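You operate a simulated robot arm through the tools that you are given. There is no shell and no other tool.

The job below is to be done with a simulated robot arm. You get a single attempt, and the scene is never put back.

JOB
Swap the crossed blue and white leads in the plug in the clamp.
Fine: close the clamp first, release knob to FREE, rest the blue lead in the rack while the white one moves, knob back to LOCK, then open the clamp. Where these are worked on the way, their far stop is far enough and under half their travel is too little: release knob.

Only the result counts: the job must be done as asked and must still hold three seconds after the hand-in. Knocking over, shifting, dropping, spilling or breaking anything else fails it.

ROBOT AND FRAMES
A 6-joint arm with a two-finger parallel gripper, fixed in place. Base frame: the origin is at the foot of the arm, x ahead of it, y to its left, z up; the work surface is at about z = 82. Readings come in cm, rad, newtons and seconds.
With the tool pointing down near the work surface it reaches from about 58 to 94 cm from the base axis. Its first joint turns from -2.601 to 2.601 rad. Payload 3.43 kg.
The tool frame sits at the grasp point between the pads (the TCP): z along the fingers, y along the line on which they close. The tips reach 3.4 cm beyond it. Largest opening 12.8 cm; finger width 2.4, thickness 1.2; the body of the gripper, 4.8 by 13 cm, starts 9.6 cm behind the TCP.
Orientation is told as [roll, pitch, yaw] about the base's x, y, z axes, in that order, counted from this pose: with the fingers straight down and closing along the base's y, the tool's x points along the base's -x, its y along +y and its z along -z.

CONTROLS
- The arm moves only by the tool nudge_tool. Its argument "moves" is a list of rows, each an object (a shift or turn left out is 0, a gripper value left out holds the last) with "linear": the shift along the base's x, y, z in cm, a list of three; "rot": the turn, a rotation vector about the base's x, y, z in rad, a list of three. In form: [{"linear": [x, y, z], "rot": [ax, ay, az]}, ...]. A call has 1 to 20 rows; each row shifts and turns the commanded pose from where the row before left it. "fingers" is the opening, from 0 (shut) to 1 (fully open), set as the call begins (left out, the last holds). Rows are played at 5 a second. More than 5 cm and 0.15 rad between two rows, or a gripper value outside its range, and nothing of the call is played. A pose out of reach is approached as far as the arm can. The call stops where the force on the tool passes 60 N (or 10 N more than at its start, if that is more) or the arm is blocked; 0.2 s more then pass. Each finger travels about 10.8 cm/s and halts on what it meets, pressing with about 40 N; the grip force reading is that of the motor and also rises with nothing between the fingers. The clock runs only during rows and for 0.2 s after the last one: add rows that do not move to give the fingers time. It gives the time, the measured TCP pose, the force on the tool (base axes), the opening and the grip force at its end, in the units of the frame above (readings bear some noise), with the torque about the TCP (base axes, N m) and any sound that the robot's microphone picked up, and new pictures: "pictures" is both (left out), scene, wrist or none.
- Cameras (640 x 400 px; columns grow to the right, rows downward): "scene" is fixed at [4.95, 50.1, 155.68]; the picture's right is [0.54, -0.84, 0.00], its down [-0.76, -0.49, -0.42] and it looks along [0.35, 0.23, -0.91] (base axes); focal length 328 px, centre (320, 200). "wrist" rides on the gripper at [7.6, -1.1, -16] in the tool frame; the picture's right is [0.15, 0.99, 0.00], its down [-0.88, 0.13, -0.46] and it looks along [-0.45, 0.07, 0.89] (tool axes); focal length 234 px, centre (320, 200). There is no depth. A picture from a camera that has moved, and an enlarged one, comes with that camera's place and axes in the base frame and with its lens.
- raise_lower(by): slides the trunk up (or, below 0, down) by that many cm; the arm rides with it, the base frame stays. It gives what a move gives, with no picture.
- enlarge(camera, box): a new picture of the part [left, top, right, bottom] of that camera's present view, enlarged. It takes no simulated time.
- job_done(): hands the job in; it is judged then, once.

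Places have to be worked out from the pictures, the camera data and where the tool is seen. Open the gripper and draw the arm clear of the work before you hand the job in, unless the task says otherwise.

The tools are called after "Request:" as a command line: name --argument value ..., lists and objects as JSON in quotes. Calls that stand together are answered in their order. nudge_tool: Moves the arm, as the interface text tells. Its arguments: {"type":"object","properties":{"moves":{"type":"array"},"fingers":{"type":"number"},"pictures":{"type":"string","enum":["both","scene","wrist","none"]}},"required":["moves"]} The other tools are called the same way: raise_lower (by) slides the trunk up or down; enlarge (camera, box) takes an enlarged picture of a part of a camera's view; job_done () hands the job in.

At the start:

```text
time_s: 0.0
tcp_pos: [31.1, 50.54, 119.46]
ee_rot: [-0.001, -0.001, 0.003]
force: [0.4, 0.3, -0.2]
wrist_torque: [0.05, 0.02, 0.01]
opening: 12.8
gripper_force: 0.1
trunk travel left (down, up): [-67.5, 3.5]
```

scene: 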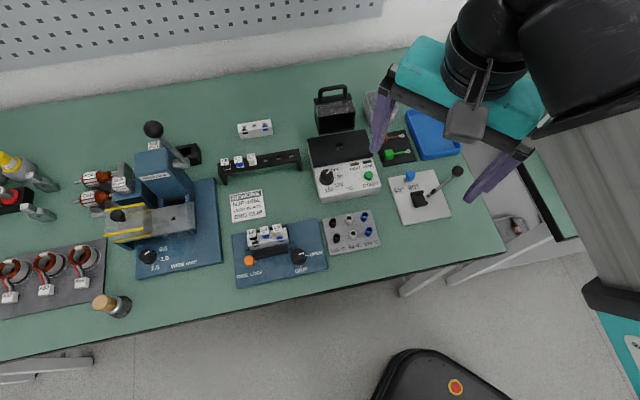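
wrist: 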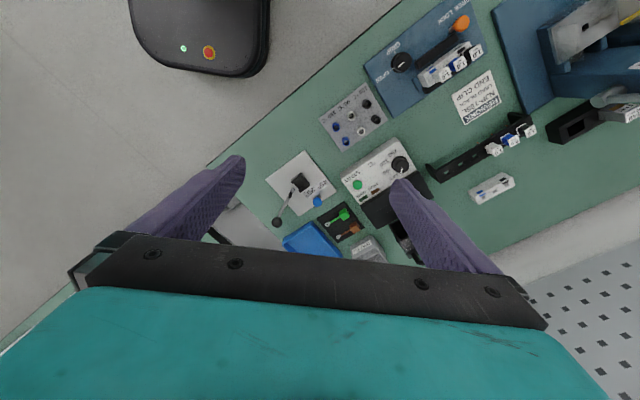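

I begin by looking at the scene closely; the clamp board with the plug seems to be at about pixel (275,250) of the scene picture.

Request:
enlarge --camera "scene" --box '[220, 205, 340, 295]'

Request:
enlarge --camera "scene" --box '[205, 110, 325, 225]'

Request:
enlarge --camera "wrist" --box '[350, 0, 550, 220]'

Request:
enlarge --camera "scene" --box '[300, 80, 480, 260]'

Request:
enlarge --camera "scene" --box '[0, 110, 240, 330]'

```text
4.44 times, centred on (280, 250) of scene
camera zoom: at [4.95, 50.1, 155.68], right [0.54, -0.84, 0.0], down [-0.76, -0.49, -0.42], along [0.35, 0.23, -0.91], focal length 1458 px, centre (498, -22)
```

zoom: 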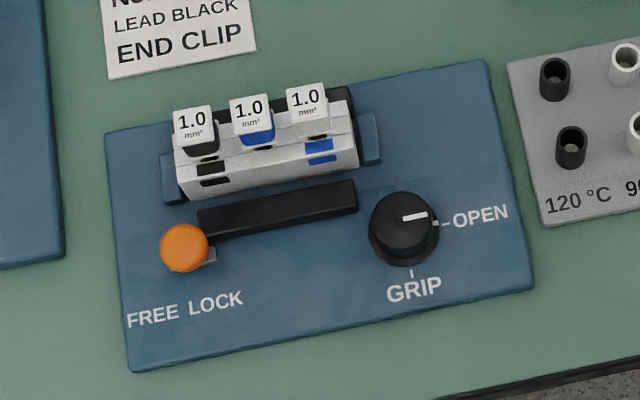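

```text
3.48 times, centred on (265, 168) of scene
camera zoom: at [4.95, 50.1, 155.68], right [0.54, -0.84, 0.0], down [-0.76, -0.49, -0.42], along [0.35, 0.23, -0.91], focal length 1142 px, centre (511, 313)
```

zoom: 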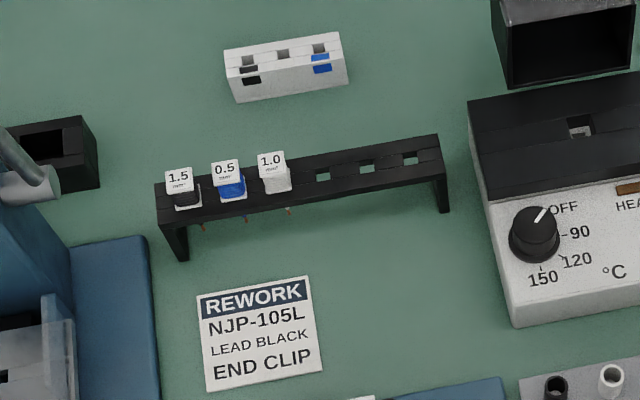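

```text
1.82 times, centred on (450, 110) of wrist
camera zoom: at [23.62, 49.51, 135.62], right [-0.15, 0.99, 0.0], down [0.88, 0.13, 0.46], along [0.45, 0.07, -0.89], focal length 426 px, centre (84, 364)
```

zoom: 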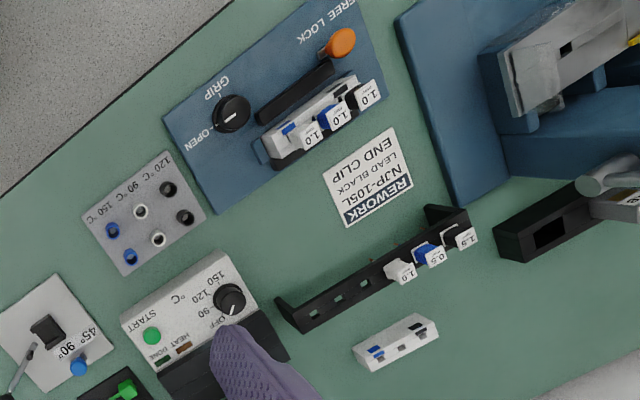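

```text
2.22 times, centred on (390, 170) of scene
camera zoom: at [4.95, 50.1, 155.68], right [0.54, -0.84, 0.0], down [-0.76, -0.49, -0.42], along [0.35, 0.23, -0.91], focal length 729 px, centre (164, 267)
```

zoom: 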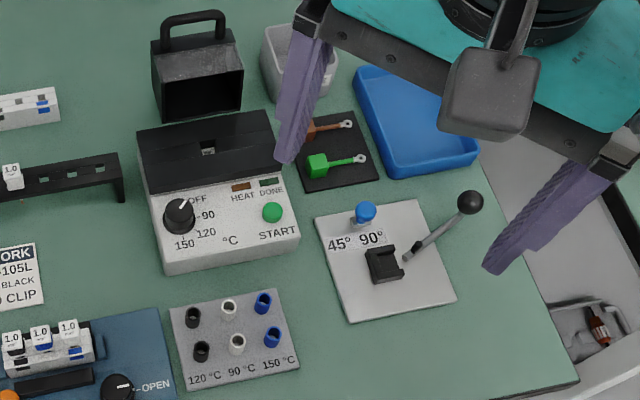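

```text
1.82 times, centred on (120, 220) of scene
camera zoom: at [4.95, 50.1, 155.68], right [0.54, -0.84, 0.0], down [-0.76, -0.49, -0.42], along [0.35, 0.23, -0.91], focal length 597 px, centre (684, 164)
```

zoom: 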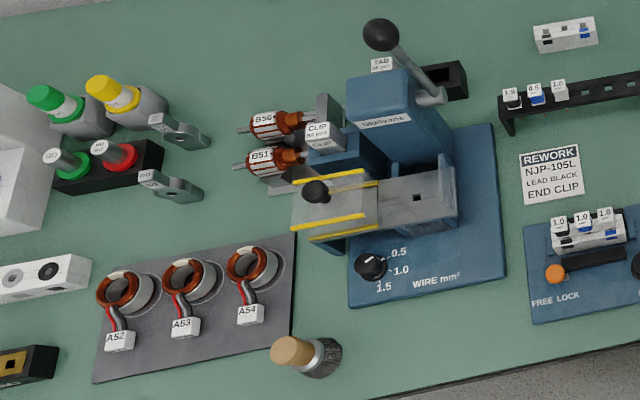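

The plug (black, blue, white leads left to right; its marks are black, plain, blue) sits near [17, 72] on a board whose long axis runs about -46°. The grip knob is near [18.4, 64.6] and the orange release knob near [12, 73] at LOCK. I move above the plug with the tool turned to the board to look closer.

Request:
nudge_tool --moves '[{"linear": [-1.39, 2.126, -0.9], "rot": [0, 0, -0.0806]}, {"linear": [-1.39, 2.126, -0.9], "rot": [0, 0, -0.0806]}, {"linear": [-1.39, 2.126, -0.9], "rot": [0, 0, -0.0806]}, {"linear": [-1.39, 2.126, -0.9], "rot": [0, 0, -0.0806]}, {"linear": [-1.39, 2.126, -0.9], "rot": [0, 0, -0.0806]}, {"linear": [-1.39, 2.126, -0.9], "rot": [0, 0, -0.0806]}, {"linear": [-1.39, 2.126, -0.9], "rot": [0, 0, -0.0806]}, {"linear": [-1.39, 2.126, -0.9], "rot": [0, 0, -0.0806]}, {"linear": [-1.39, 2.126, -0.9], "rot": [0, 0, -0.0806]}, {"linear": [-1.39, 2.126, -0.9], "rot": [0, 0, -0.0806]}, {}, {}]'

```text
time_s: 2.6
tcp_pos: [17.09, 71.83, 110.58]
ee_rot: [-0.002, 0.001, -0.807]
force: [0.3, 0.6, -0.1]
wrist_torque: [-0.01, -0.02, -0.02]
opening: 12.77
gripper_force: 0.1
trunk travel left (down, up): [-67.5, 3.5]
camera wrist: at [11.19, 76.61, 126.64], right [0.61, 0.79, 0.0], down [0.7, -0.55, 0.46], along [0.36, -0.28, -0.89], focal length 234 px, centre (320, 200)
```

scene: 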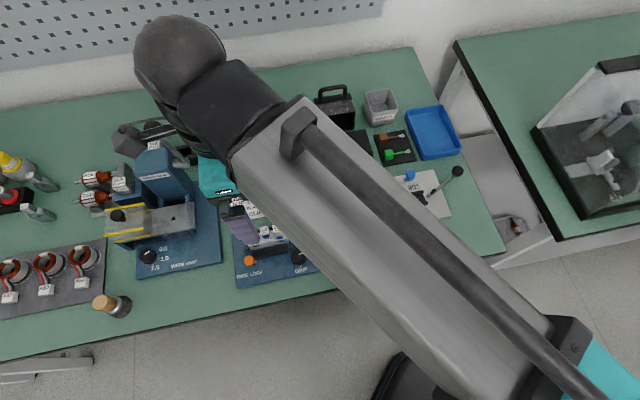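
wrist: 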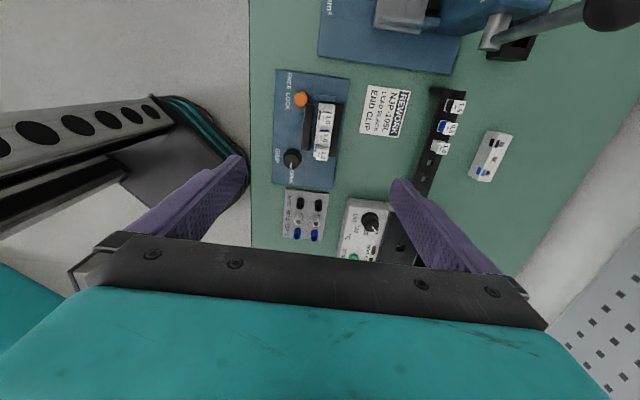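

The wrist view shows the board well aligned; I enlarge it to measure the parts.

Request:
enlarge --camera "wrist" --box '[260, 60, 360, 200]'

Request:
enlarge --camera "wrist" --box '[400, 75, 520, 205]'

```text
2.86 times, centred on (310, 130) of wrist
camera zoom: at [11.19, 76.61, 126.64], right [0.61, 0.79, 0.0], down [0.7, -0.55, 0.46], along [0.36, -0.28, -0.89], focal length 669 px, centre (349, 400)
```

zoom: 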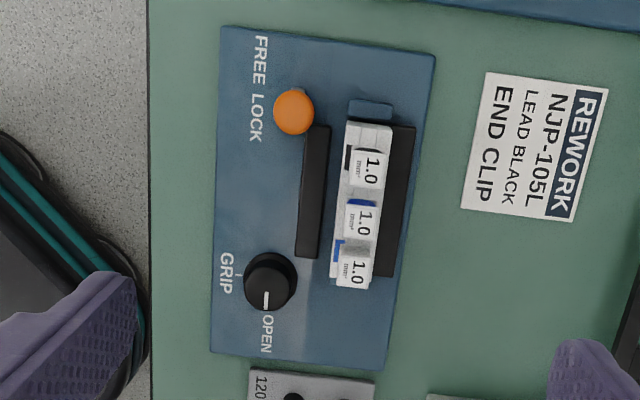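

```text
3.08 times, centred on (460, 140) of wrist
camera zoom: at [11.19, 76.61, 126.64], right [0.61, 0.79, 0.0], down [0.7, -0.55, 0.46], along [0.36, -0.28, -0.89], focal length 720 px, centre (-111, 385)
```

zoom: 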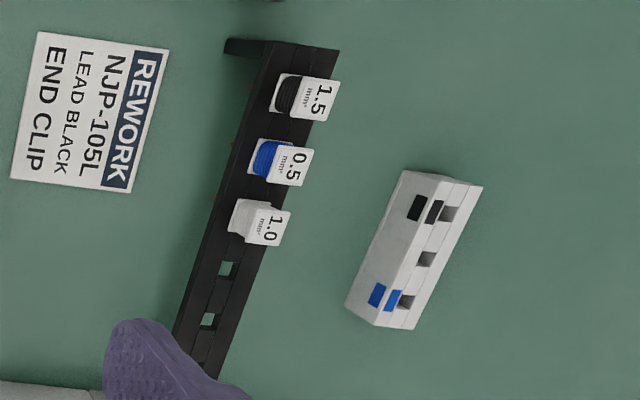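

Knob estimated at about [18.6, 64.6, 84]. I go down over it and partly close the fingers for a closer look.

Request:
nudge_tool --moves '[{"linear": [0.5, -2.4, -4.0]}, {"linear": [0.5, -2.4, -4.0]}, {"linear": [0.4, -2.3, -3.6]}, {}, {}]' --fingers 0.4 --pictures "wrist"

Request:
enlarge --camera "wrist" --box '[240, 0, 400, 200]'

```text
time_s: 3.8
tcp_pos: [18.7, 64.79, 98.96]
ee_rot: [0.0, 0.0, -0.807]
force: [0.3, 0.3, 0.0]
wrist_torque: [0.05, 0.01, 0.03]
opening: 5.12
gripper_force: 0.0
trunk travel left (down, up): [-67.5, 3.5]
camera wrist: at [12.67, 69.48, 115.03], right [0.61, 0.79, 0.0], down [0.7, -0.55, 0.46], along [0.36, -0.28, -0.89], focal length 234 px, centre (320, 200)
```

wrist: 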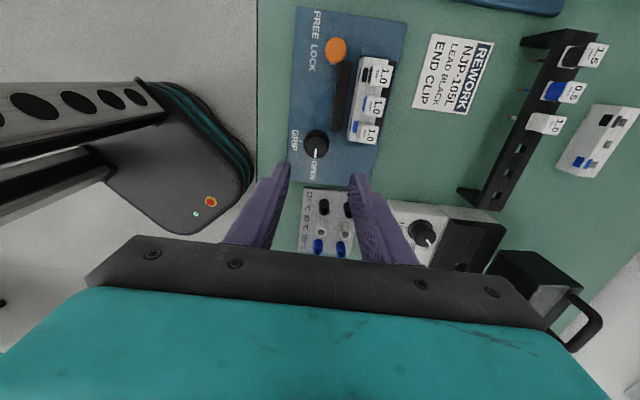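

```text
2.00 times, centred on (320, 100) of wrist
camera zoom: at [12.67, 69.48, 115.03], right [0.61, 0.79, 0.0], down [0.7, -0.55, 0.46], along [0.36, -0.28, -0.89], focal length 468 px, centre (320, 400)
```

zoom: 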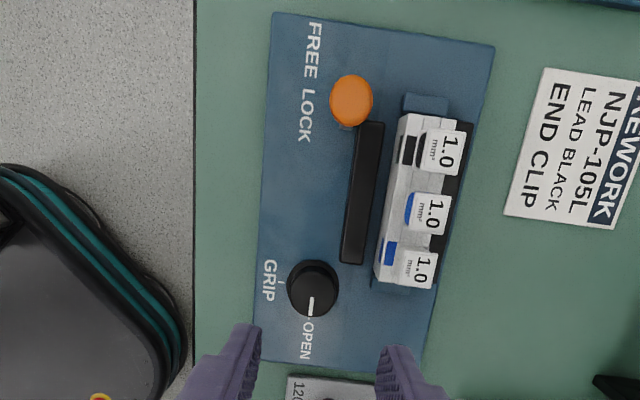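

The knob's top is near [18.5, 64.6, 85.6] on a board at about z 83.6; the black bar's end is close by, so I pre-turn the tool +0.26 rad so the fingers avoid it over the whole 90° turn. I come down to just above and look.

Request:
nudge_tool --moves '[{"linear": [-0.1, -0.07, -2.0], "rot": [0, 0, 0.131]}, {"linear": [-0.1, -0.07, -2.0], "rot": [0, 0, 0.131]}, {"linear": [0, 0, -2.0]}, {}, {}]' --fingers 0.37 --pictures "both"

Request:
enlarge --camera "wrist" --box '[260, 60, 400, 220]'

Request:
enlarge --camera "scene" --box '[230, 205, 330, 285]'

```text
time_s: 5.0
tcp_pos: [18.56, 64.61, 93.0]
ee_rot: [0.0, 0.001, -0.545]
force: [0.2, 0.4, -0.7]
wrist_torque: [0.01, 0.02, 0.03]
opening: 4.73
gripper_force: 0.1
trunk travel left (down, up): [-67.5, 3.5]
camera wrist: at [11.46, 67.64, 109.04], right [0.39, 0.92, 0.0], down [0.82, -0.34, 0.46], along [0.42, -0.18, -0.89], focal length 234 px, centre (320, 200)
```

scene: 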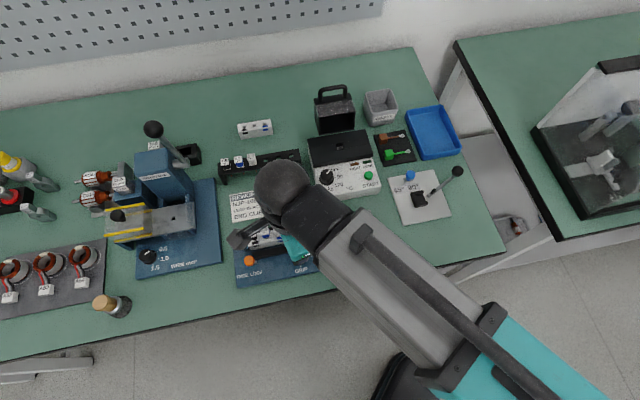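
wrist: 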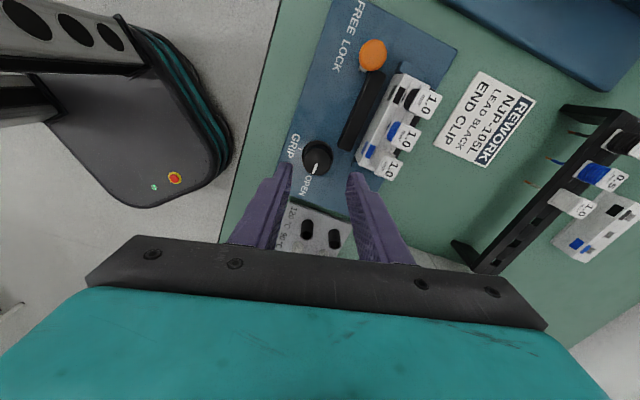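

```text
2.50 times, centred on (330, 140) of wrist
camera zoom: at [11.46, 67.64, 109.04], right [0.39, 0.92, 0.0], down [0.82, -0.34, 0.46], along [0.42, -0.18, -0.89], focal length 585 px, centre (295, 350)
```

zoom: 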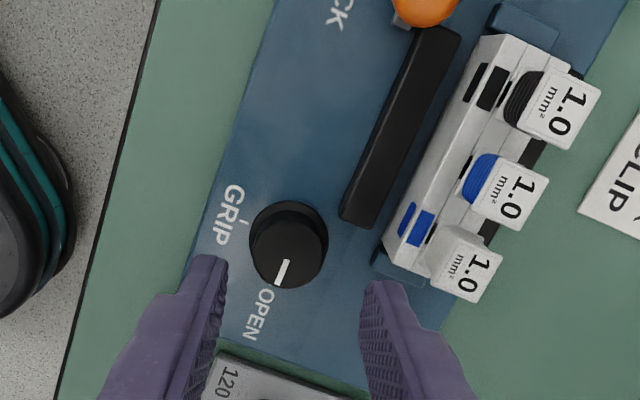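

```text
5.00 times, centred on (280, 245) of scene
camera zoom: at [4.95, 50.1, 155.68], right [0.54, -0.84, 0.0], down [-0.76, -0.49, -0.42], along [0.35, 0.23, -0.91], focal length 1641 px, centre (520, -25)
```

zoom: 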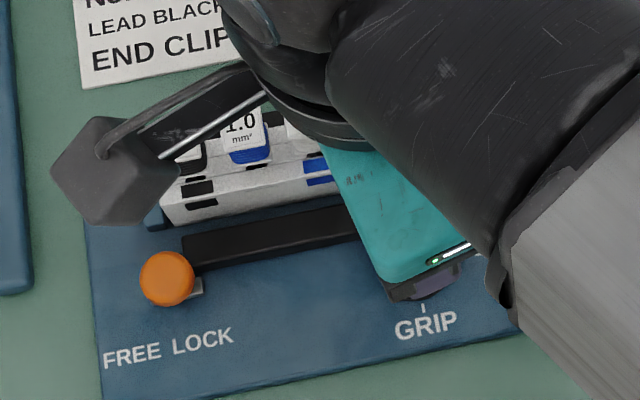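

The knob is centred between the fingers (about [18.4, 64.6]), and the bar end is 2.6 cm off at a safe angle. I lower to TCP z 87.8 and close on the knob.

Request:
nudge_tool --moves '[{"linear": [-0.15, 0, -1.5]}, {"linear": [0, 0, -1.5]}, {"linear": [0, 0, -1.2]}, {"linear": [0, 0, -1.0]}, {}]' --pictures "wrist"

Request:
nudge_tool --moves '[{}, {}, {}, {}]' --fingers 0.15 --pictures "wrist"

```text
time_s: 6.2
tcp_pos: [18.37, 64.59, 87.72]
ee_rot: [0.0, -0.001, -0.544]
force: [1.1, -1.1, 0.7]
wrist_torque: [0.0, -0.03, -0.05]
opening: 4.75
gripper_force: 0.0
trunk travel left (down, up): [-67.5, 3.5]
camera wrist: at [11.32, 67.59, 103.79], right [0.39, 0.92, 0.0], down [0.82, -0.34, 0.46], along [0.42, -0.18, -0.89], focal length 234 px, centre (320, 200)
```

wrist: 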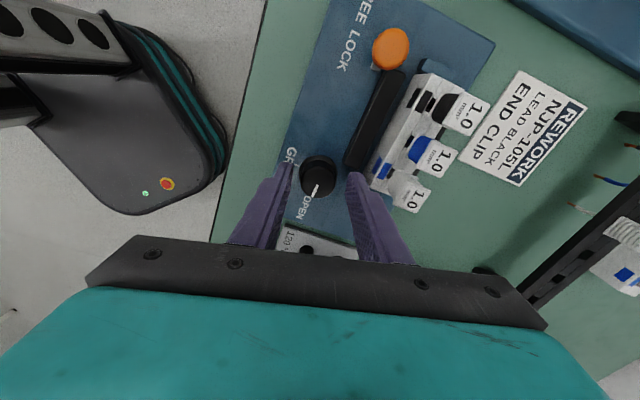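

```text
time_s: 7.2
tcp_pos: [18.28, 64.41, 87.66]
ee_rot: [-0.001, -0.001, -0.546]
force: [-6.0, -13.9, -8.5]
wrist_torque: [-0.23, 0.36, -0.09]
opening: 2.98
gripper_force: 45.0
trunk travel left (down, up): [-67.5, 3.5]
camera wrist: at [11.25, 67.51, 103.78], right [0.39, 0.92, 0.0], down [0.82, -0.34, 0.46], along [0.42, -0.18, -0.89], focal length 234 px, centre (320, 200)
```

wrist: 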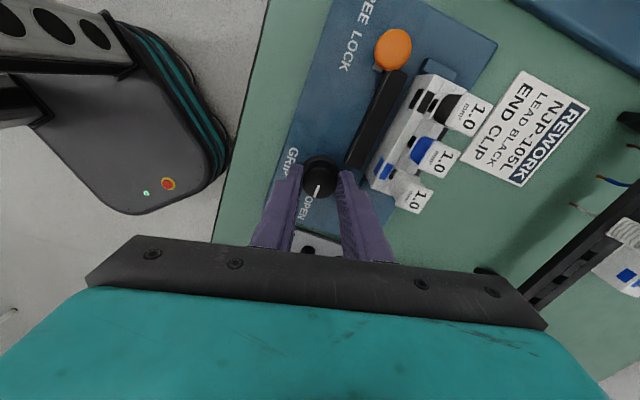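

Gripped at 2.98 cm with a slight sideways push; I check the knob's centring in the enlarged wrist view before turning.

Request:
enlarge --camera "wrist" --box '[270, 140, 370, 220]'

```text
5.00 times, centred on (320, 180) of wrist
camera zoom: at [11.25, 67.51, 103.78], right [0.39, 0.92, 0.0], down [0.82, -0.34, 0.46], along [0.42, -0.18, -0.89], focal length 1171 px, centre (320, 300)
```

zoom: 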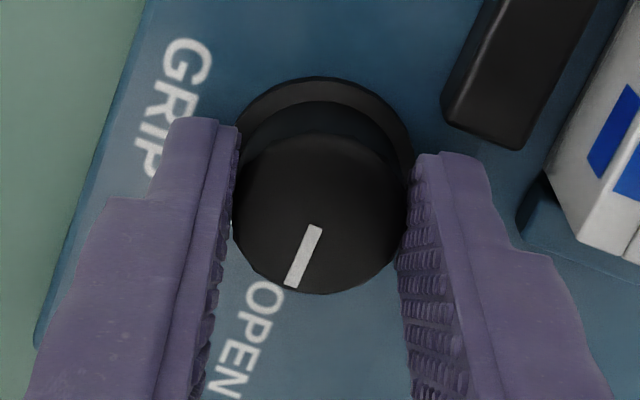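

The knob is centred along the tool to about 0.1 cm. I relieve the sideways push and turn it clockwise 90° toward GRIP.

Request:
nudge_tool --moves '[{"linear": [-0.08, -0.14, 0]}, {"rot": [0, 0, -0.13]}, {"rot": [0, 0, -0.13]}, {"rot": [0, 0, -0.13]}, {"rot": [0, 0, -0.13]}, {"rot": [0, 0, -0.13]}, {"rot": [0, 0, -0.13]}, {"rot": [0, 0, -0.13]}, {"rot": [0, 0, -0.13]}, {"rot": [0, 0, -0.13]}, {"rot": [0, 0, -0.13]}, {"rot": [0, 0, -0.13]}, {"rot": [0, 0, -0.13]}, {}, {}]'

Request:
enlarge --camera "wrist" --box '[240, 100, 400, 220]'

```text
time_s: 10.4
tcp_pos: [18.51, 64.53, 87.86]
ee_rot: [-0.003, 0.0, -1.645]
force: [11.4, -0.7, -9.7]
wrist_torque: [0.01, -0.35, 0.01]
opening: 2.9
gripper_force: 45.1
out of reach, approached as far as the arm can: row 10, 11, 12, 13
trunk travel left (down, up): [-67.5, 3.5]
camera wrist: at [17.92, 72.21, 103.8], right [1.0, 0.07, 0.0], down [0.07, -0.89, 0.46], along [0.03, -0.45, -0.89], focal length 234 px, centre (320, 200)
```

scene: 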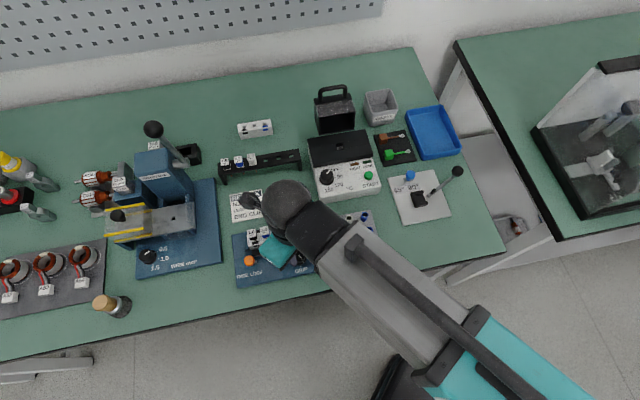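
wrist: 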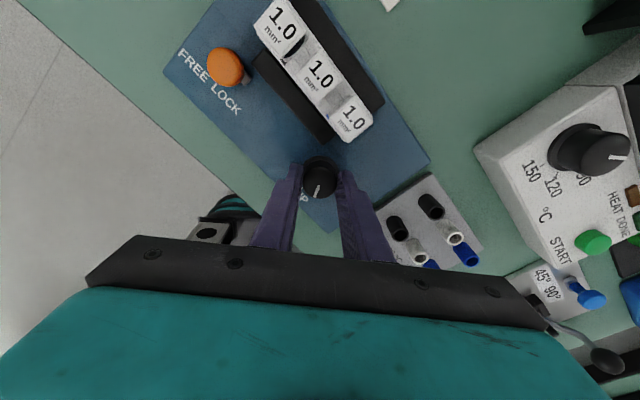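

```text
3.33 times, centred on (320, 160) of wrist
camera zoom: at [17.92, 72.21, 103.8], right [1.0, 0.07, 0.0], down [0.07, -0.89, 0.46], along [0.03, -0.45, -0.89], focal length 781 px, centre (320, 333)
```

zoom: 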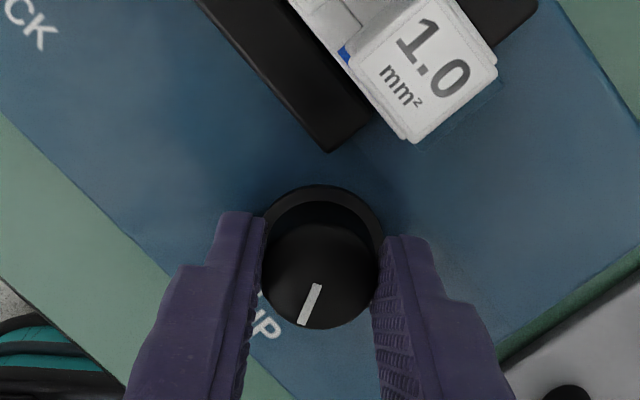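

The wrist joint ran to its limit at yaw -1.645 after turning the knob 63°; the bar has moved against the plug. I release, rise, and turn back to regrip for the remaining ~27°.

Request:
nudge_tool --moves '[{}, {}, {}]' --fingers 0.37 --pictures "none"

Request:
nudge_tool --moves '[{"linear": [0, 0, 1.5]}, {"linear": [0, 0, 1.5]}, {"rot": [0, 0, 0.13]}, {"rot": [0, 0, 0.13]}, {"rot": [0, 0, 0.13]}, {}, {}]' --pictures "wrist"

Request:
enlarge --camera "wrist" --box '[240, 60, 400, 220]'

```text
time_s: 11.2
tcp_pos: [18.19, 64.49, 87.72]
ee_rot: [-0.003, -0.001, -1.643]
force: [0.0, -1.0, -0.8]
wrist_torque: [-0.04, 0.01, -0.04]
opening: 4.72
gripper_force: 0.0
trunk travel left (down, up): [-67.5, 3.5]
```

```text
time_s: 12.8
tcp_pos: [18.17, 64.57, 90.76]
ee_rot: [-0.002, 0.0, -1.253]
force: [0.7, -1.1, 0.8]
wrist_torque: [-0.02, -0.01, 0.01]
opening: 4.75
gripper_force: 0.0
trunk travel left (down, up): [-67.5, 3.5]
camera wrist: at [14.86, 71.38, 106.83], right [0.89, 0.45, 0.0], down [0.4, -0.8, 0.46], along [0.2, -0.41, -0.89], focal length 234 px, centre (320, 200)
```

wrist: 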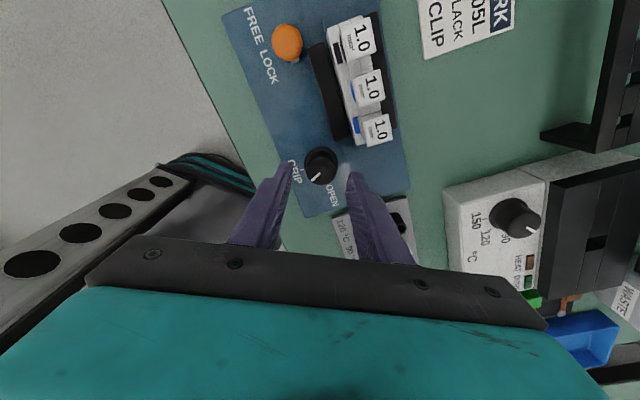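

```text
2.50 times, centred on (320, 140) of wrist
camera zoom: at [14.86, 71.38, 106.83], right [0.89, 0.45, 0.0], down [0.4, -0.8, 0.46], along [0.2, -0.41, -0.89], focal length 585 px, centre (320, 350)
```

zoom: 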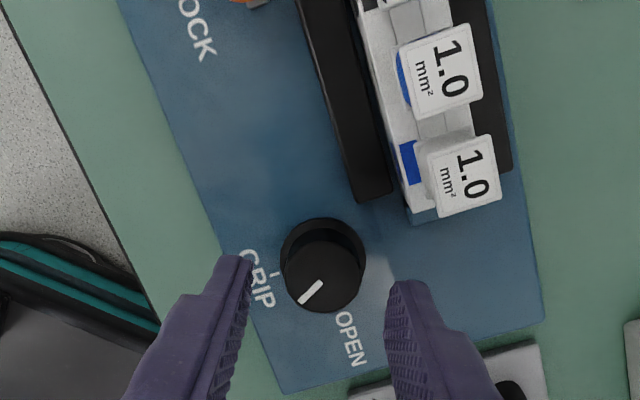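

Knob is about two-thirds of the way. I turn back to yaw ≈ -0.55, lower and regrip.

Request:
nudge_tool --moves '[{"rot": [0, 0, 0.14]}, {"rot": [0, 0, 0.14]}, {"rot": [0, 0, 0.14]}, {"rot": [0, 0, 0.14]}, {"rot": [0, 0, 0.14]}, {"linear": [0.12, -0.1, 0]}, {"linear": [0, 0, -1.5]}, {"linear": [0, 0, -1.5]}, {}, {}]' --pictures "none"

Request:
nudge_tool --moves '[{}, {}, {}]' --fingers 0.15 --pictures "wrist"

```text
time_s: 15.0
tcp_pos: [18.29, 64.44, 87.74]
ee_rot: [-0.002, 0.001, -0.553]
force: [-0.4, -0.3, 0.8]
wrist_torque: [-0.02, 0.04, 0.0]
opening: 4.76
gripper_force: 0.1
trunk travel left (down, up): [-67.5, 3.5]
```

```text
time_s: 15.8
tcp_pos: [18.23, 64.39, 87.75]
ee_rot: [-0.002, 0.0, -0.553]
force: [0.8, 0.4, -0.1]
wrist_torque: [0.12, -0.11, 0.01]
opening: 2.97
gripper_force: 44.8
trunk travel left (down, up): [-67.5, 3.5]
camera wrist: at [11.32, 67.56, 103.82], right [0.4, 0.92, 0.0], down [0.82, -0.35, 0.46], along [0.42, -0.18, -0.89], focal length 234 px, centre (320, 200)
```

wrist: 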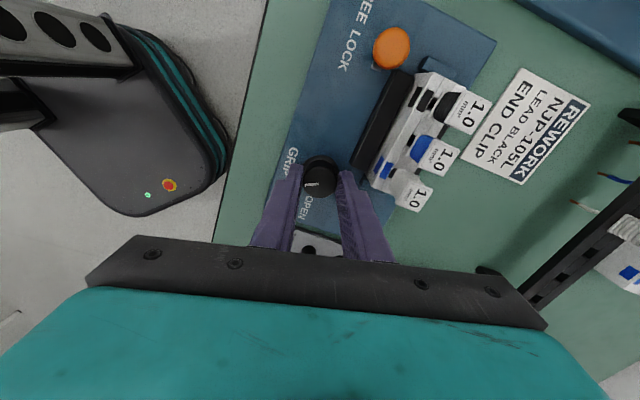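

Regripped cleanly. I turn the remaining ~0.5 rad clockwise and watch the torque for the stop.

Request:
nudge_tool --moves '[{"rot": [0, 0, -0.12]}, {"rot": [0, 0, -0.12]}, {"rot": [0, 0, -0.12]}, {"rot": [0, 0, -0.12]}, {"rot": [0, 0, -0.06]}, {}]' --pictures "wrist"

Request:
enlarge --camera "wrist" --box '[240, 60, 400, 220]'

```text
time_s: 17.2
tcp_pos: [18.28, 64.38, 87.66]
ee_rot: [-0.003, 0.0, -1.096]
force: [2.9, 2.4, -0.5]
wrist_torque: [0.41, -0.41, 0.65]
opening: 2.94
gripper_force: 44.9
trunk travel left (down, up): [-67.5, 3.5]
camera wrist: at [13.96, 70.73, 103.82], right [0.81, 0.58, 0.0], down [0.52, -0.72, 0.46], along [0.26, -0.37, -0.89], focal length 234 px, centre (320, 200)
```

wrist: 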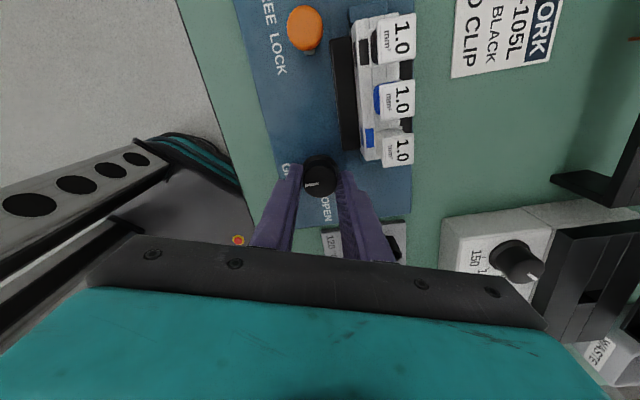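

```text
2.50 times, centred on (320, 140) of wrist
camera zoom: at [13.96, 70.73, 103.82], right [0.81, 0.58, 0.0], down [0.52, -0.72, 0.46], along [0.26, -0.37, -0.89], focal length 585 px, centre (320, 350)
```

zoom: 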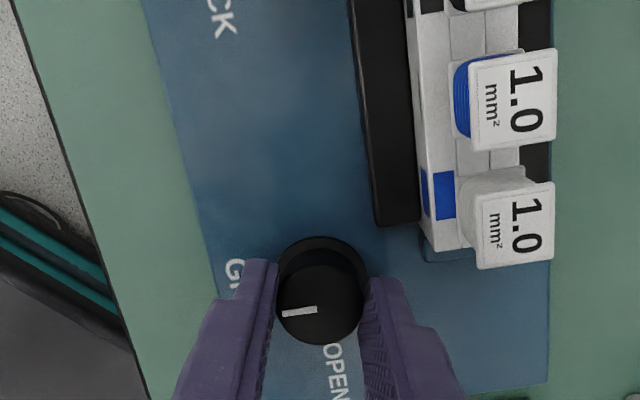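

The marker points squarely to GRIP and torque is rising (stop reached). I release, rise and move over the orange release knob with the tool aligned to the board.

Request:
nudge_tool --moves '[{}, {}, {"linear": [0, 0, 2]}, {"linear": [0, 0, 3]}, {"linear": [0, 0, 3], "rot": [0, 0, 0.13]}, {"linear": [-1.6, 2.0, 0], "rot": [0, 0, 0.13]}, {"linear": [-1.6, 2.0, 0]}, {"linear": [-1.6, 2.0, 0]}, {"linear": [-1.6, 2.0, 0]}, {}, {}]' --fingers 0.37

Request:
enlarge --camera "wrist" --box '[240, 60, 400, 220]'

Request:
enlarge --camera "scene" --box '[230, 205, 330, 285]'

```text
time_s: 19.6
tcp_pos: [11.79, 72.32, 95.69]
ee_rot: [-0.003, 0.0, -0.834]
force: [1.6, -1.0, -0.5]
wrist_torque: [0.0, -0.04, -0.04]
opening: 4.73
gripper_force: 0.1
trunk travel left (down, up): [-67.5, 3.5]
camera wrist: at [6.07, 77.27, 111.81], right [0.63, 0.77, 0.0], down [0.69, -0.56, 0.46], along [0.35, -0.29, -0.89], focal length 234 px, centre (320, 200)
```

scene: 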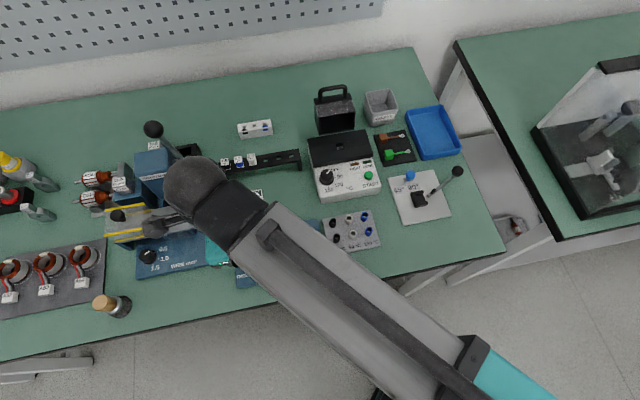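
wrist: 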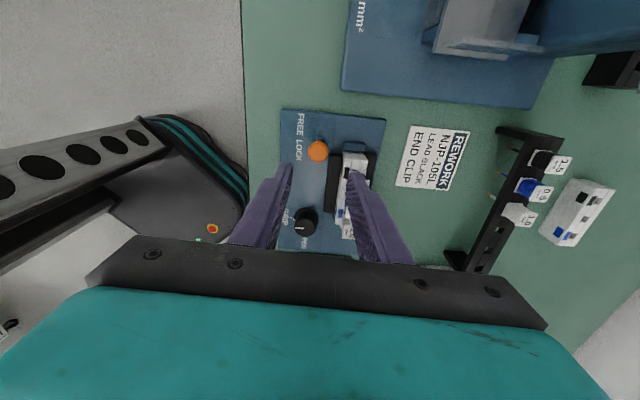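

```text
2.50 times, centred on (320, 140) of wrist
camera zoom: at [6.07, 77.27, 111.81], right [0.63, 0.77, 0.0], down [0.69, -0.56, 0.46], along [0.35, -0.29, -0.89], focal length 585 px, centre (320, 350)
```

zoom: 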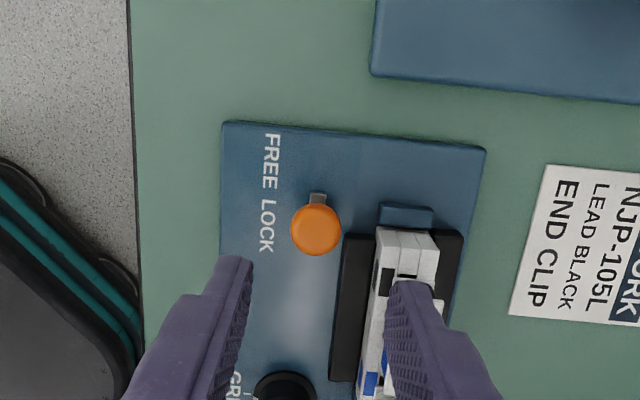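

```text
5.00 times, centred on (280, 245) of scene
camera zoom: at [4.95, 50.1, 155.68], right [0.54, -0.84, 0.0], down [-0.76, -0.49, -0.42], along [0.35, 0.23, -0.91], focal length 1641 px, centre (520, -25)
```

zoom: 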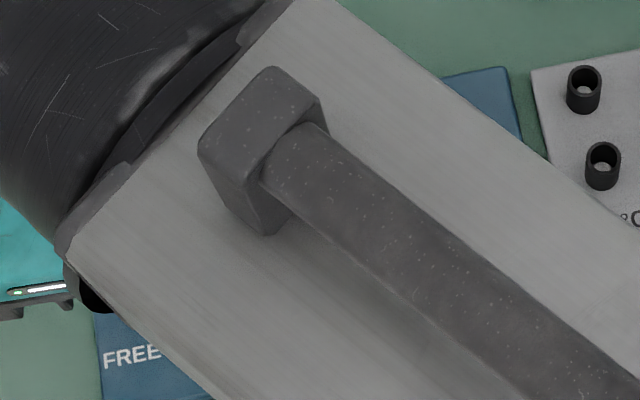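

The orange cap sits at about [11.55, 72.55], top z≈86, on a slider that runs along the board toward FREE (-e1). I'll push it with closed fingers from the LOCK side, so first go to [13.3, 70.2] and close, then look.

Request:
nudge_tool --moves '[{"linear": [0.74, -1.07, 0], "rot": [0, 0, 0.029]}, {"linear": [0.74, -1.07, -2]}, {"linear": [0, 0, -2]}, {}, {}]' --fingers 0.0 --pictures "wrist"

Request:
enlarge --camera "wrist" --box '[240, 60, 400, 220]'

```text
time_s: 20.8
tcp_pos: [13.38, 70.17, 91.67]
ee_rot: [-0.002, 0.0, -0.806]
force: [-0.1, 0.0, 0.5]
wrist_torque: [-0.01, -0.02, -0.02]
opening: 0.0
gripper_force: 32.9
trunk travel left (down, up): [-67.5, 3.5]
camera wrist: at [7.48, 74.93, 107.76], right [0.61, 0.79, 0.0], down [0.7, -0.54, 0.46], along [0.36, -0.28, -0.89], focal length 234 px, centre (320, 200)
```

wrist: 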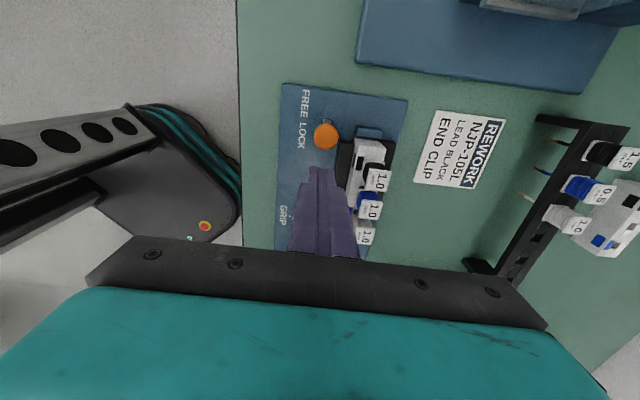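

```text
2.50 times, centred on (320, 140) of wrist
camera zoom: at [7.48, 74.93, 107.76], right [0.61, 0.79, 0.0], down [0.7, -0.54, 0.46], along [0.36, -0.28, -0.89], focal length 585 px, centre (320, 350)
```

zoom: 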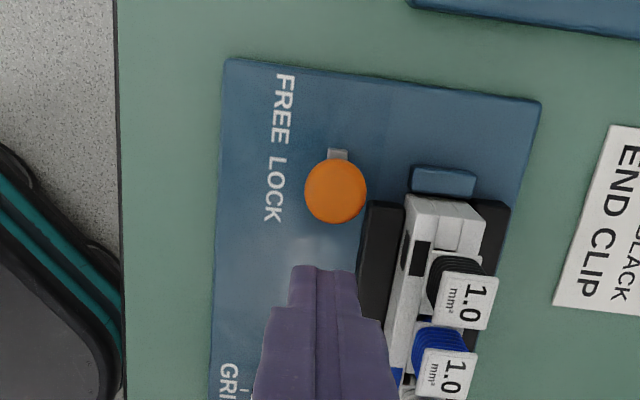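

The tips will land between the bar and GRIP side, clear of the cap by ~0.6 cm. I lower to TCP z 87.7 and then push about 1.5 cm along -e1 to begin.

Request:
nudge_tool --moves '[{"linear": [0, 0, -1.5]}, {"linear": [0, 0, -1.5]}, {"linear": [0, 0, -1.0]}, {}]' --pictures "none"

Request:
nudge_tool --moves '[{"linear": [-0.277, 0.288, 0]}, {"linear": [-0.277, 0.288, 0]}, {"linear": [-0.277, 0.288, 0]}, {"linear": [-0.277, 0.288, 0]}, {}]' --pictures "wrist"

Request:
enlarge --camera "wrist" --box '[240, 60, 400, 220]'

```text
time_s: 21.8
tcp_pos: [13.46, 70.24, 87.68]
ee_rot: [-0.002, 0.001, -0.806]
force: [-0.1, -0.3, 0.8]
wrist_torque: [0.01, 0.02, -0.02]
opening: 0.0
gripper_force: 32.8
trunk travel left (down, up): [-67.5, 3.5]
```

```text
time_s: 23.0
tcp_pos: [12.3, 71.4, 87.79]
ee_rot: [-0.002, -0.001, -0.807]
force: [1.1, 0.2, 0.3]
wrist_torque: [0.0, -0.03, 0.0]
opening: 0.0
gripper_force: 32.8
trunk travel left (down, up): [-67.5, 3.5]
camera wrist: at [6.33, 76.22, 103.8], right [0.61, 0.79, 0.0], down [0.7, -0.54, 0.46], along [0.36, -0.28, -0.89], focal length 234 px, centre (320, 200)
```

wrist: 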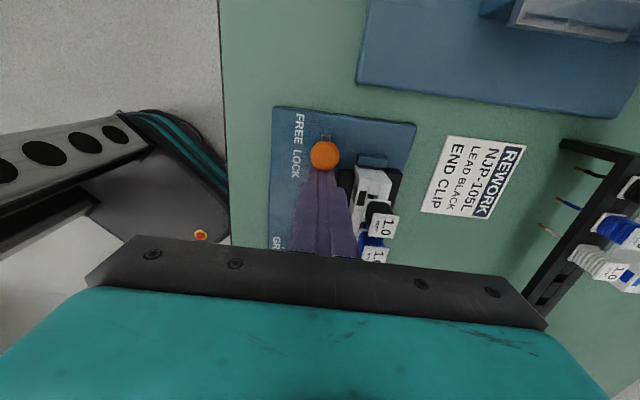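

```text
2.50 times, centred on (320, 140) of wrist
camera zoom: at [6.33, 76.22, 103.8], right [0.61, 0.79, 0.0], down [0.7, -0.54, 0.46], along [0.36, -0.28, -0.89], focal length 585 px, centre (320, 350)
```

zoom: 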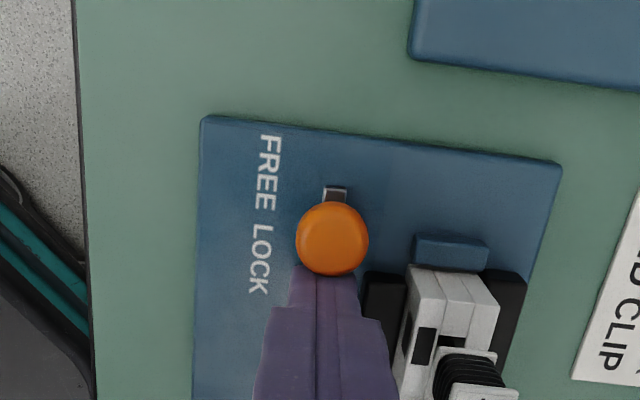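

Just at contact with the cap, no load yet. I keep pushing in small steps and watch the force.

Request:
nudge_tool --moves '[{"linear": [-0.208, 0.216, 0]}, {"linear": [-0.208, 0.216, 0]}, {"linear": [-0.208, 0.216, 0]}, {}]' --pictures "wrist"

Request:
enlarge --camera "wrist" --box '[240, 60, 400, 220]'

```text
time_s: 24.0
tcp_pos: [11.64, 72.05, 87.79]
ee_rot: [-0.002, 0.0, -0.805]
force: [0.7, 0.0, 0.5]
wrist_torque: [0.01, -0.01, -0.03]
opening: 0.0
gripper_force: 33.3
trunk travel left (down, up): [-67.5, 3.5]
camera wrist: at [5.72, 76.84, 103.8], right [0.61, 0.79, 0.0], down [0.7, -0.54, 0.46], along [0.36, -0.28, -0.89], focal length 234 px, centre (320, 200)
```

wrist: 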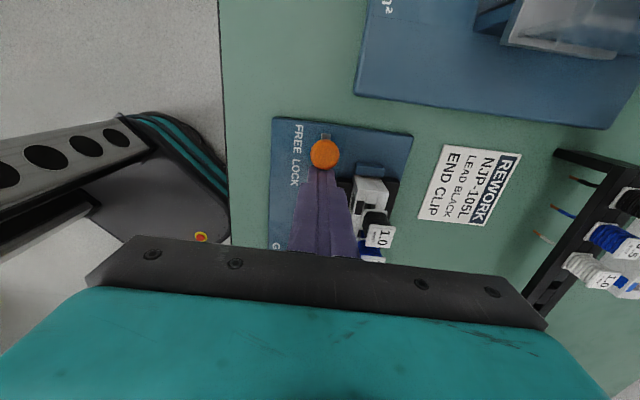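

```text
2.50 times, centred on (320, 140) of wrist
camera zoom: at [5.72, 76.84, 103.8], right [0.61, 0.79, 0.0], down [0.7, -0.54, 0.46], along [0.36, -0.28, -0.89], focal length 585 px, centre (320, 350)
```

zoom: 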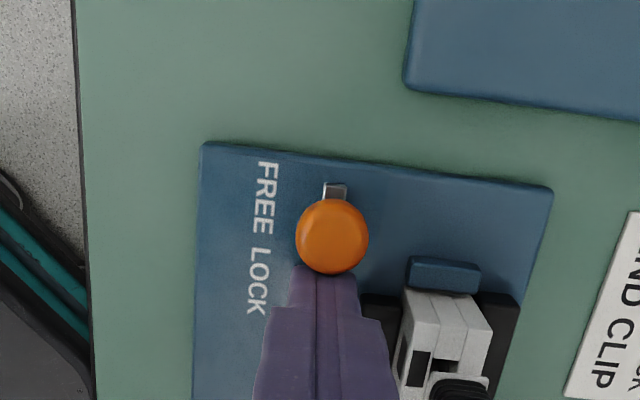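

The knob slides along with the tool, moved ~0.8 cm with almost no resistance. I continue to its far stop.

Request:
nudge_tool --moves '[{"linear": [-0.208, 0.216, 0]}, {"linear": [-0.208, 0.216, 0]}, {"linear": [-0.208, 0.216, 0]}, {"linear": [-0.208, 0.216, 0]}, {}]' --pictures "wrist"

Request:
enlarge --camera "wrist" --box '[240, 60, 400, 220]'

```text
time_s: 25.2
tcp_pos: [11.44, 72.35, 87.71]
ee_rot: [-0.005, -0.014, -0.804]
force: [30.5, -34.4, -9.5]
wrist_torque: [-0.7, -0.7, 0.02]
opening: 0.0
gripper_force: 33.0
trunk travel left (down, up): [-67.5, 3.5]
camera wrist: at [5.3, 77.35, 103.71], right [0.61, 0.79, -0.01], down [0.7, -0.54, 0.47], along [0.37, -0.29, -0.88], focal length 234 px, centre (320, 200)
```

wrist: 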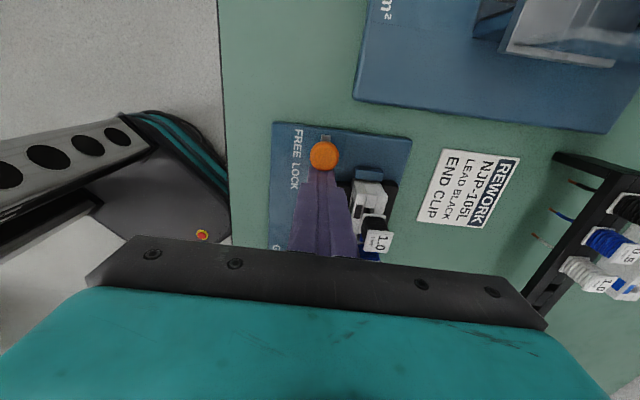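

```text
2.50 times, centred on (320, 140) of wrist
camera zoom: at [5.3, 77.35, 103.71], right [0.61, 0.79, -0.01], down [0.7, -0.54, 0.47], along [0.37, -0.29, -0.88], focal length 585 px, centre (320, 350)
```

zoom: 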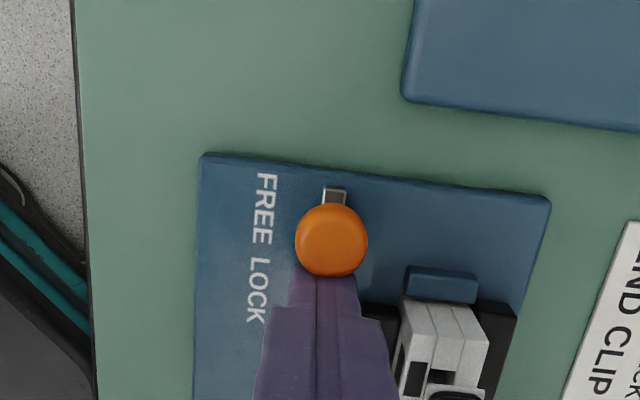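

Force rose to 46 N with no further motion: the slider is at its FREE stop. I back off, rise, and move over the plug to view the leads.

Request:
nudge_tool --moves '[{"linear": [0.69, -0.72, 0]}, {"linear": [0.69, -0.72, 0]}, {"linear": [0, 0, 3]}, {"linear": [0, 0, 4]}, {"linear": [0, 0, 4]}, {}]' --pictures "none"

Request:
nudge_tool --moves '[{"linear": [0.5, 0.5, 0]}, {"linear": [1, 0, 0]}, {}, {}]' --fingers 0.35

Request:
enlarge --camera "wrist" --box '[260, 80, 400, 220]'

```text
time_s: 26.6
tcp_pos: [12.26, 71.4, 98.88]
ee_rot: [-0.003, 0.0, -0.805]
force: [0.6, 0.6, 0.1]
wrist_torque: [0.01, -0.02, 0.01]
opening: 0.0
gripper_force: 33.0
trunk travel left (down, up): [-67.5, 3.5]
```

```text
time_s: 27.6
tcp_pos: [13.72, 71.91, 98.68]
ee_rot: [0.0, 0.001, -0.805]
force: [0.2, 0.0, 0.6]
wrist_torque: [-0.03, 0.02, 0.01]
opening: 4.46
gripper_force: 0.0
trunk travel left (down, up): [-67.5, 3.5]
camera wrist: at [7.71, 76.75, 114.79], right [0.61, 0.79, 0.0], down [0.7, -0.54, 0.46], along [0.36, -0.28, -0.89], focal length 234 px, centre (320, 200)
```

scene: 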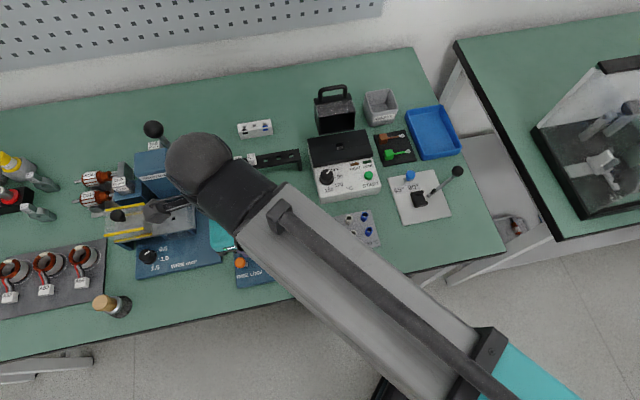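
wrist: 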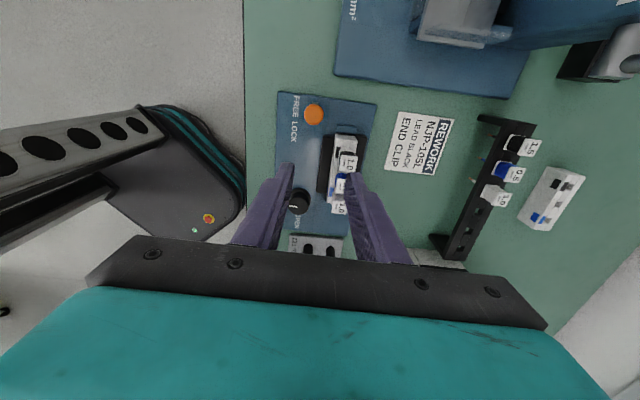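

```text
2.86 times, centred on (330, 150) of wrist
camera zoom: at [7.71, 76.75, 114.79], right [0.61, 0.79, 0.0], down [0.7, -0.54, 0.46], along [0.36, -0.28, -0.89], focal length 669 px, centre (291, 343)
```

zoom: 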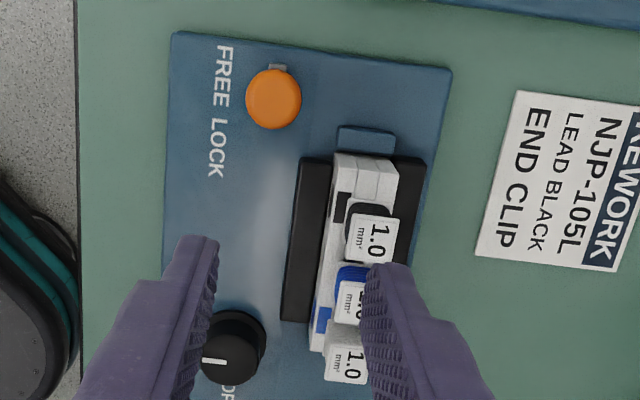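

The orange knob rests at FREE. I estimate the blue lead's label at about [17.6, 72.4, 91] with ~2.7 cm spacing between leads; I move over it to refine with the wrist camera.

Request:
nudge_tool --moves '[{"linear": [2, 0.2, 0]}, {"linear": [1.9, 0.3, 0]}, {"linear": [0, 0, -1.2]}, {}, {}]' --pictures "wrist"

Request:
enlarge --camera "wrist" --box '[260, 100, 400, 220]'

```text
time_s: 28.8
tcp_pos: [17.59, 72.38, 97.48]
ee_rot: [-0.002, 0.0, -0.805]
force: [-1.0, -0.2, 0.1]
wrist_torque: [-0.02, 0.02, 0.0]
opening: 4.49
gripper_force: 0.0
trunk travel left (down, up): [-67.5, 3.5]
camera wrist: at [11.62, 77.25, 113.6], right [0.61, 0.79, 0.0], down [0.7, -0.54, 0.46], along [0.36, -0.28, -0.89], focal length 234 px, centre (320, 200)
```

wrist: 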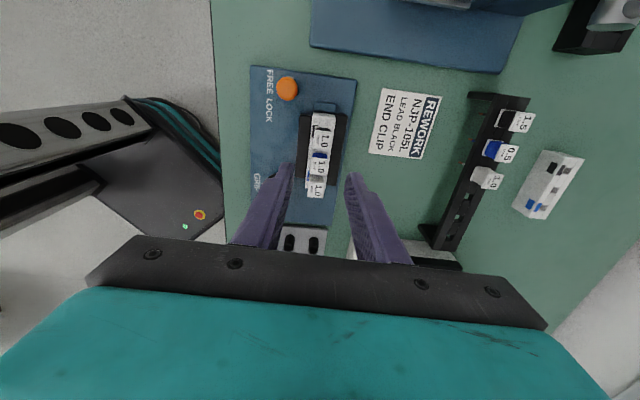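

```text
3.33 times, centred on (330, 160) of wrist
camera zoom: at [11.62, 77.25, 113.6], right [0.61, 0.79, 0.0], down [0.7, -0.54, 0.46], along [0.36, -0.28, -0.89], focal length 781 px, centre (287, 333)
```

zoom: 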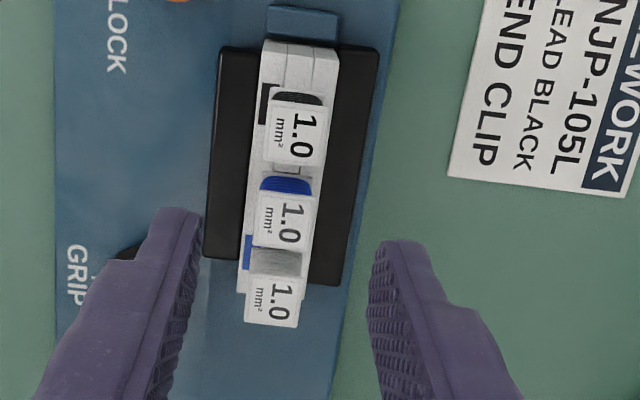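

Blue label is centred under the TCP within about 0.1 cm. I descend partway with another look.

Request:
nudge_tool --moves '[{"linear": [0.03, 0, -1.5]}, {"linear": [0, 0, -1.5]}, {"linear": [0, 0, -1.0]}, {}, {}]' --pictures "wrist"

Request:
enlarge --camera "wrist" --box '[260, 110, 400, 220]'

```text
time_s: 30.0
tcp_pos: [17.73, 72.48, 93.56]
ee_rot: [-0.002, 0.001, -0.804]
force: [-0.5, -0.3, -1.1]
wrist_torque: [0.01, -0.02, 0.02]
opening: 4.5
gripper_force: 0.0
trunk travel left (down, up): [-67.5, 3.5]
camera wrist: at [11.67, 77.25, 109.63], right [0.61, 0.79, 0.0], down [0.7, -0.54, 0.46], along [0.36, -0.28, -0.89], focal length 234 px, centre (320, 200)
```

wrist: 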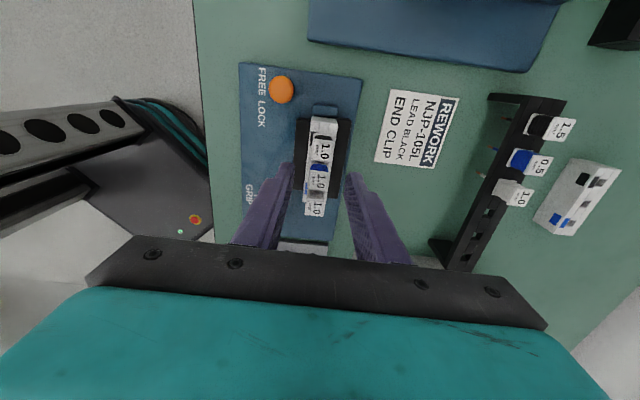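

```text
3.64 times, centred on (330, 165) of wrist
camera zoom: at [11.67, 77.25, 109.63], right [0.61, 0.79, 0.0], down [0.7, -0.54, 0.46], along [0.36, -0.28, -0.89], focal length 852 px, centre (284, 327)
```

zoom: 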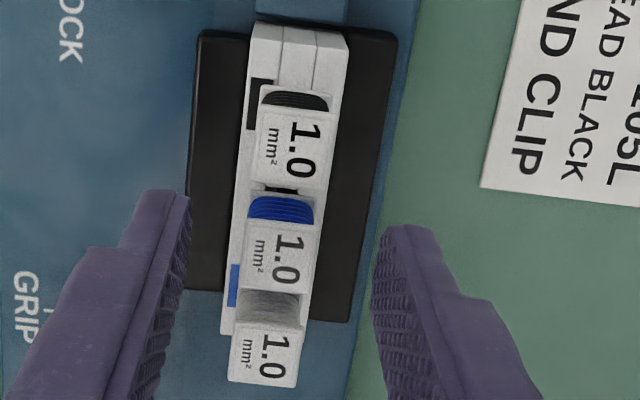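

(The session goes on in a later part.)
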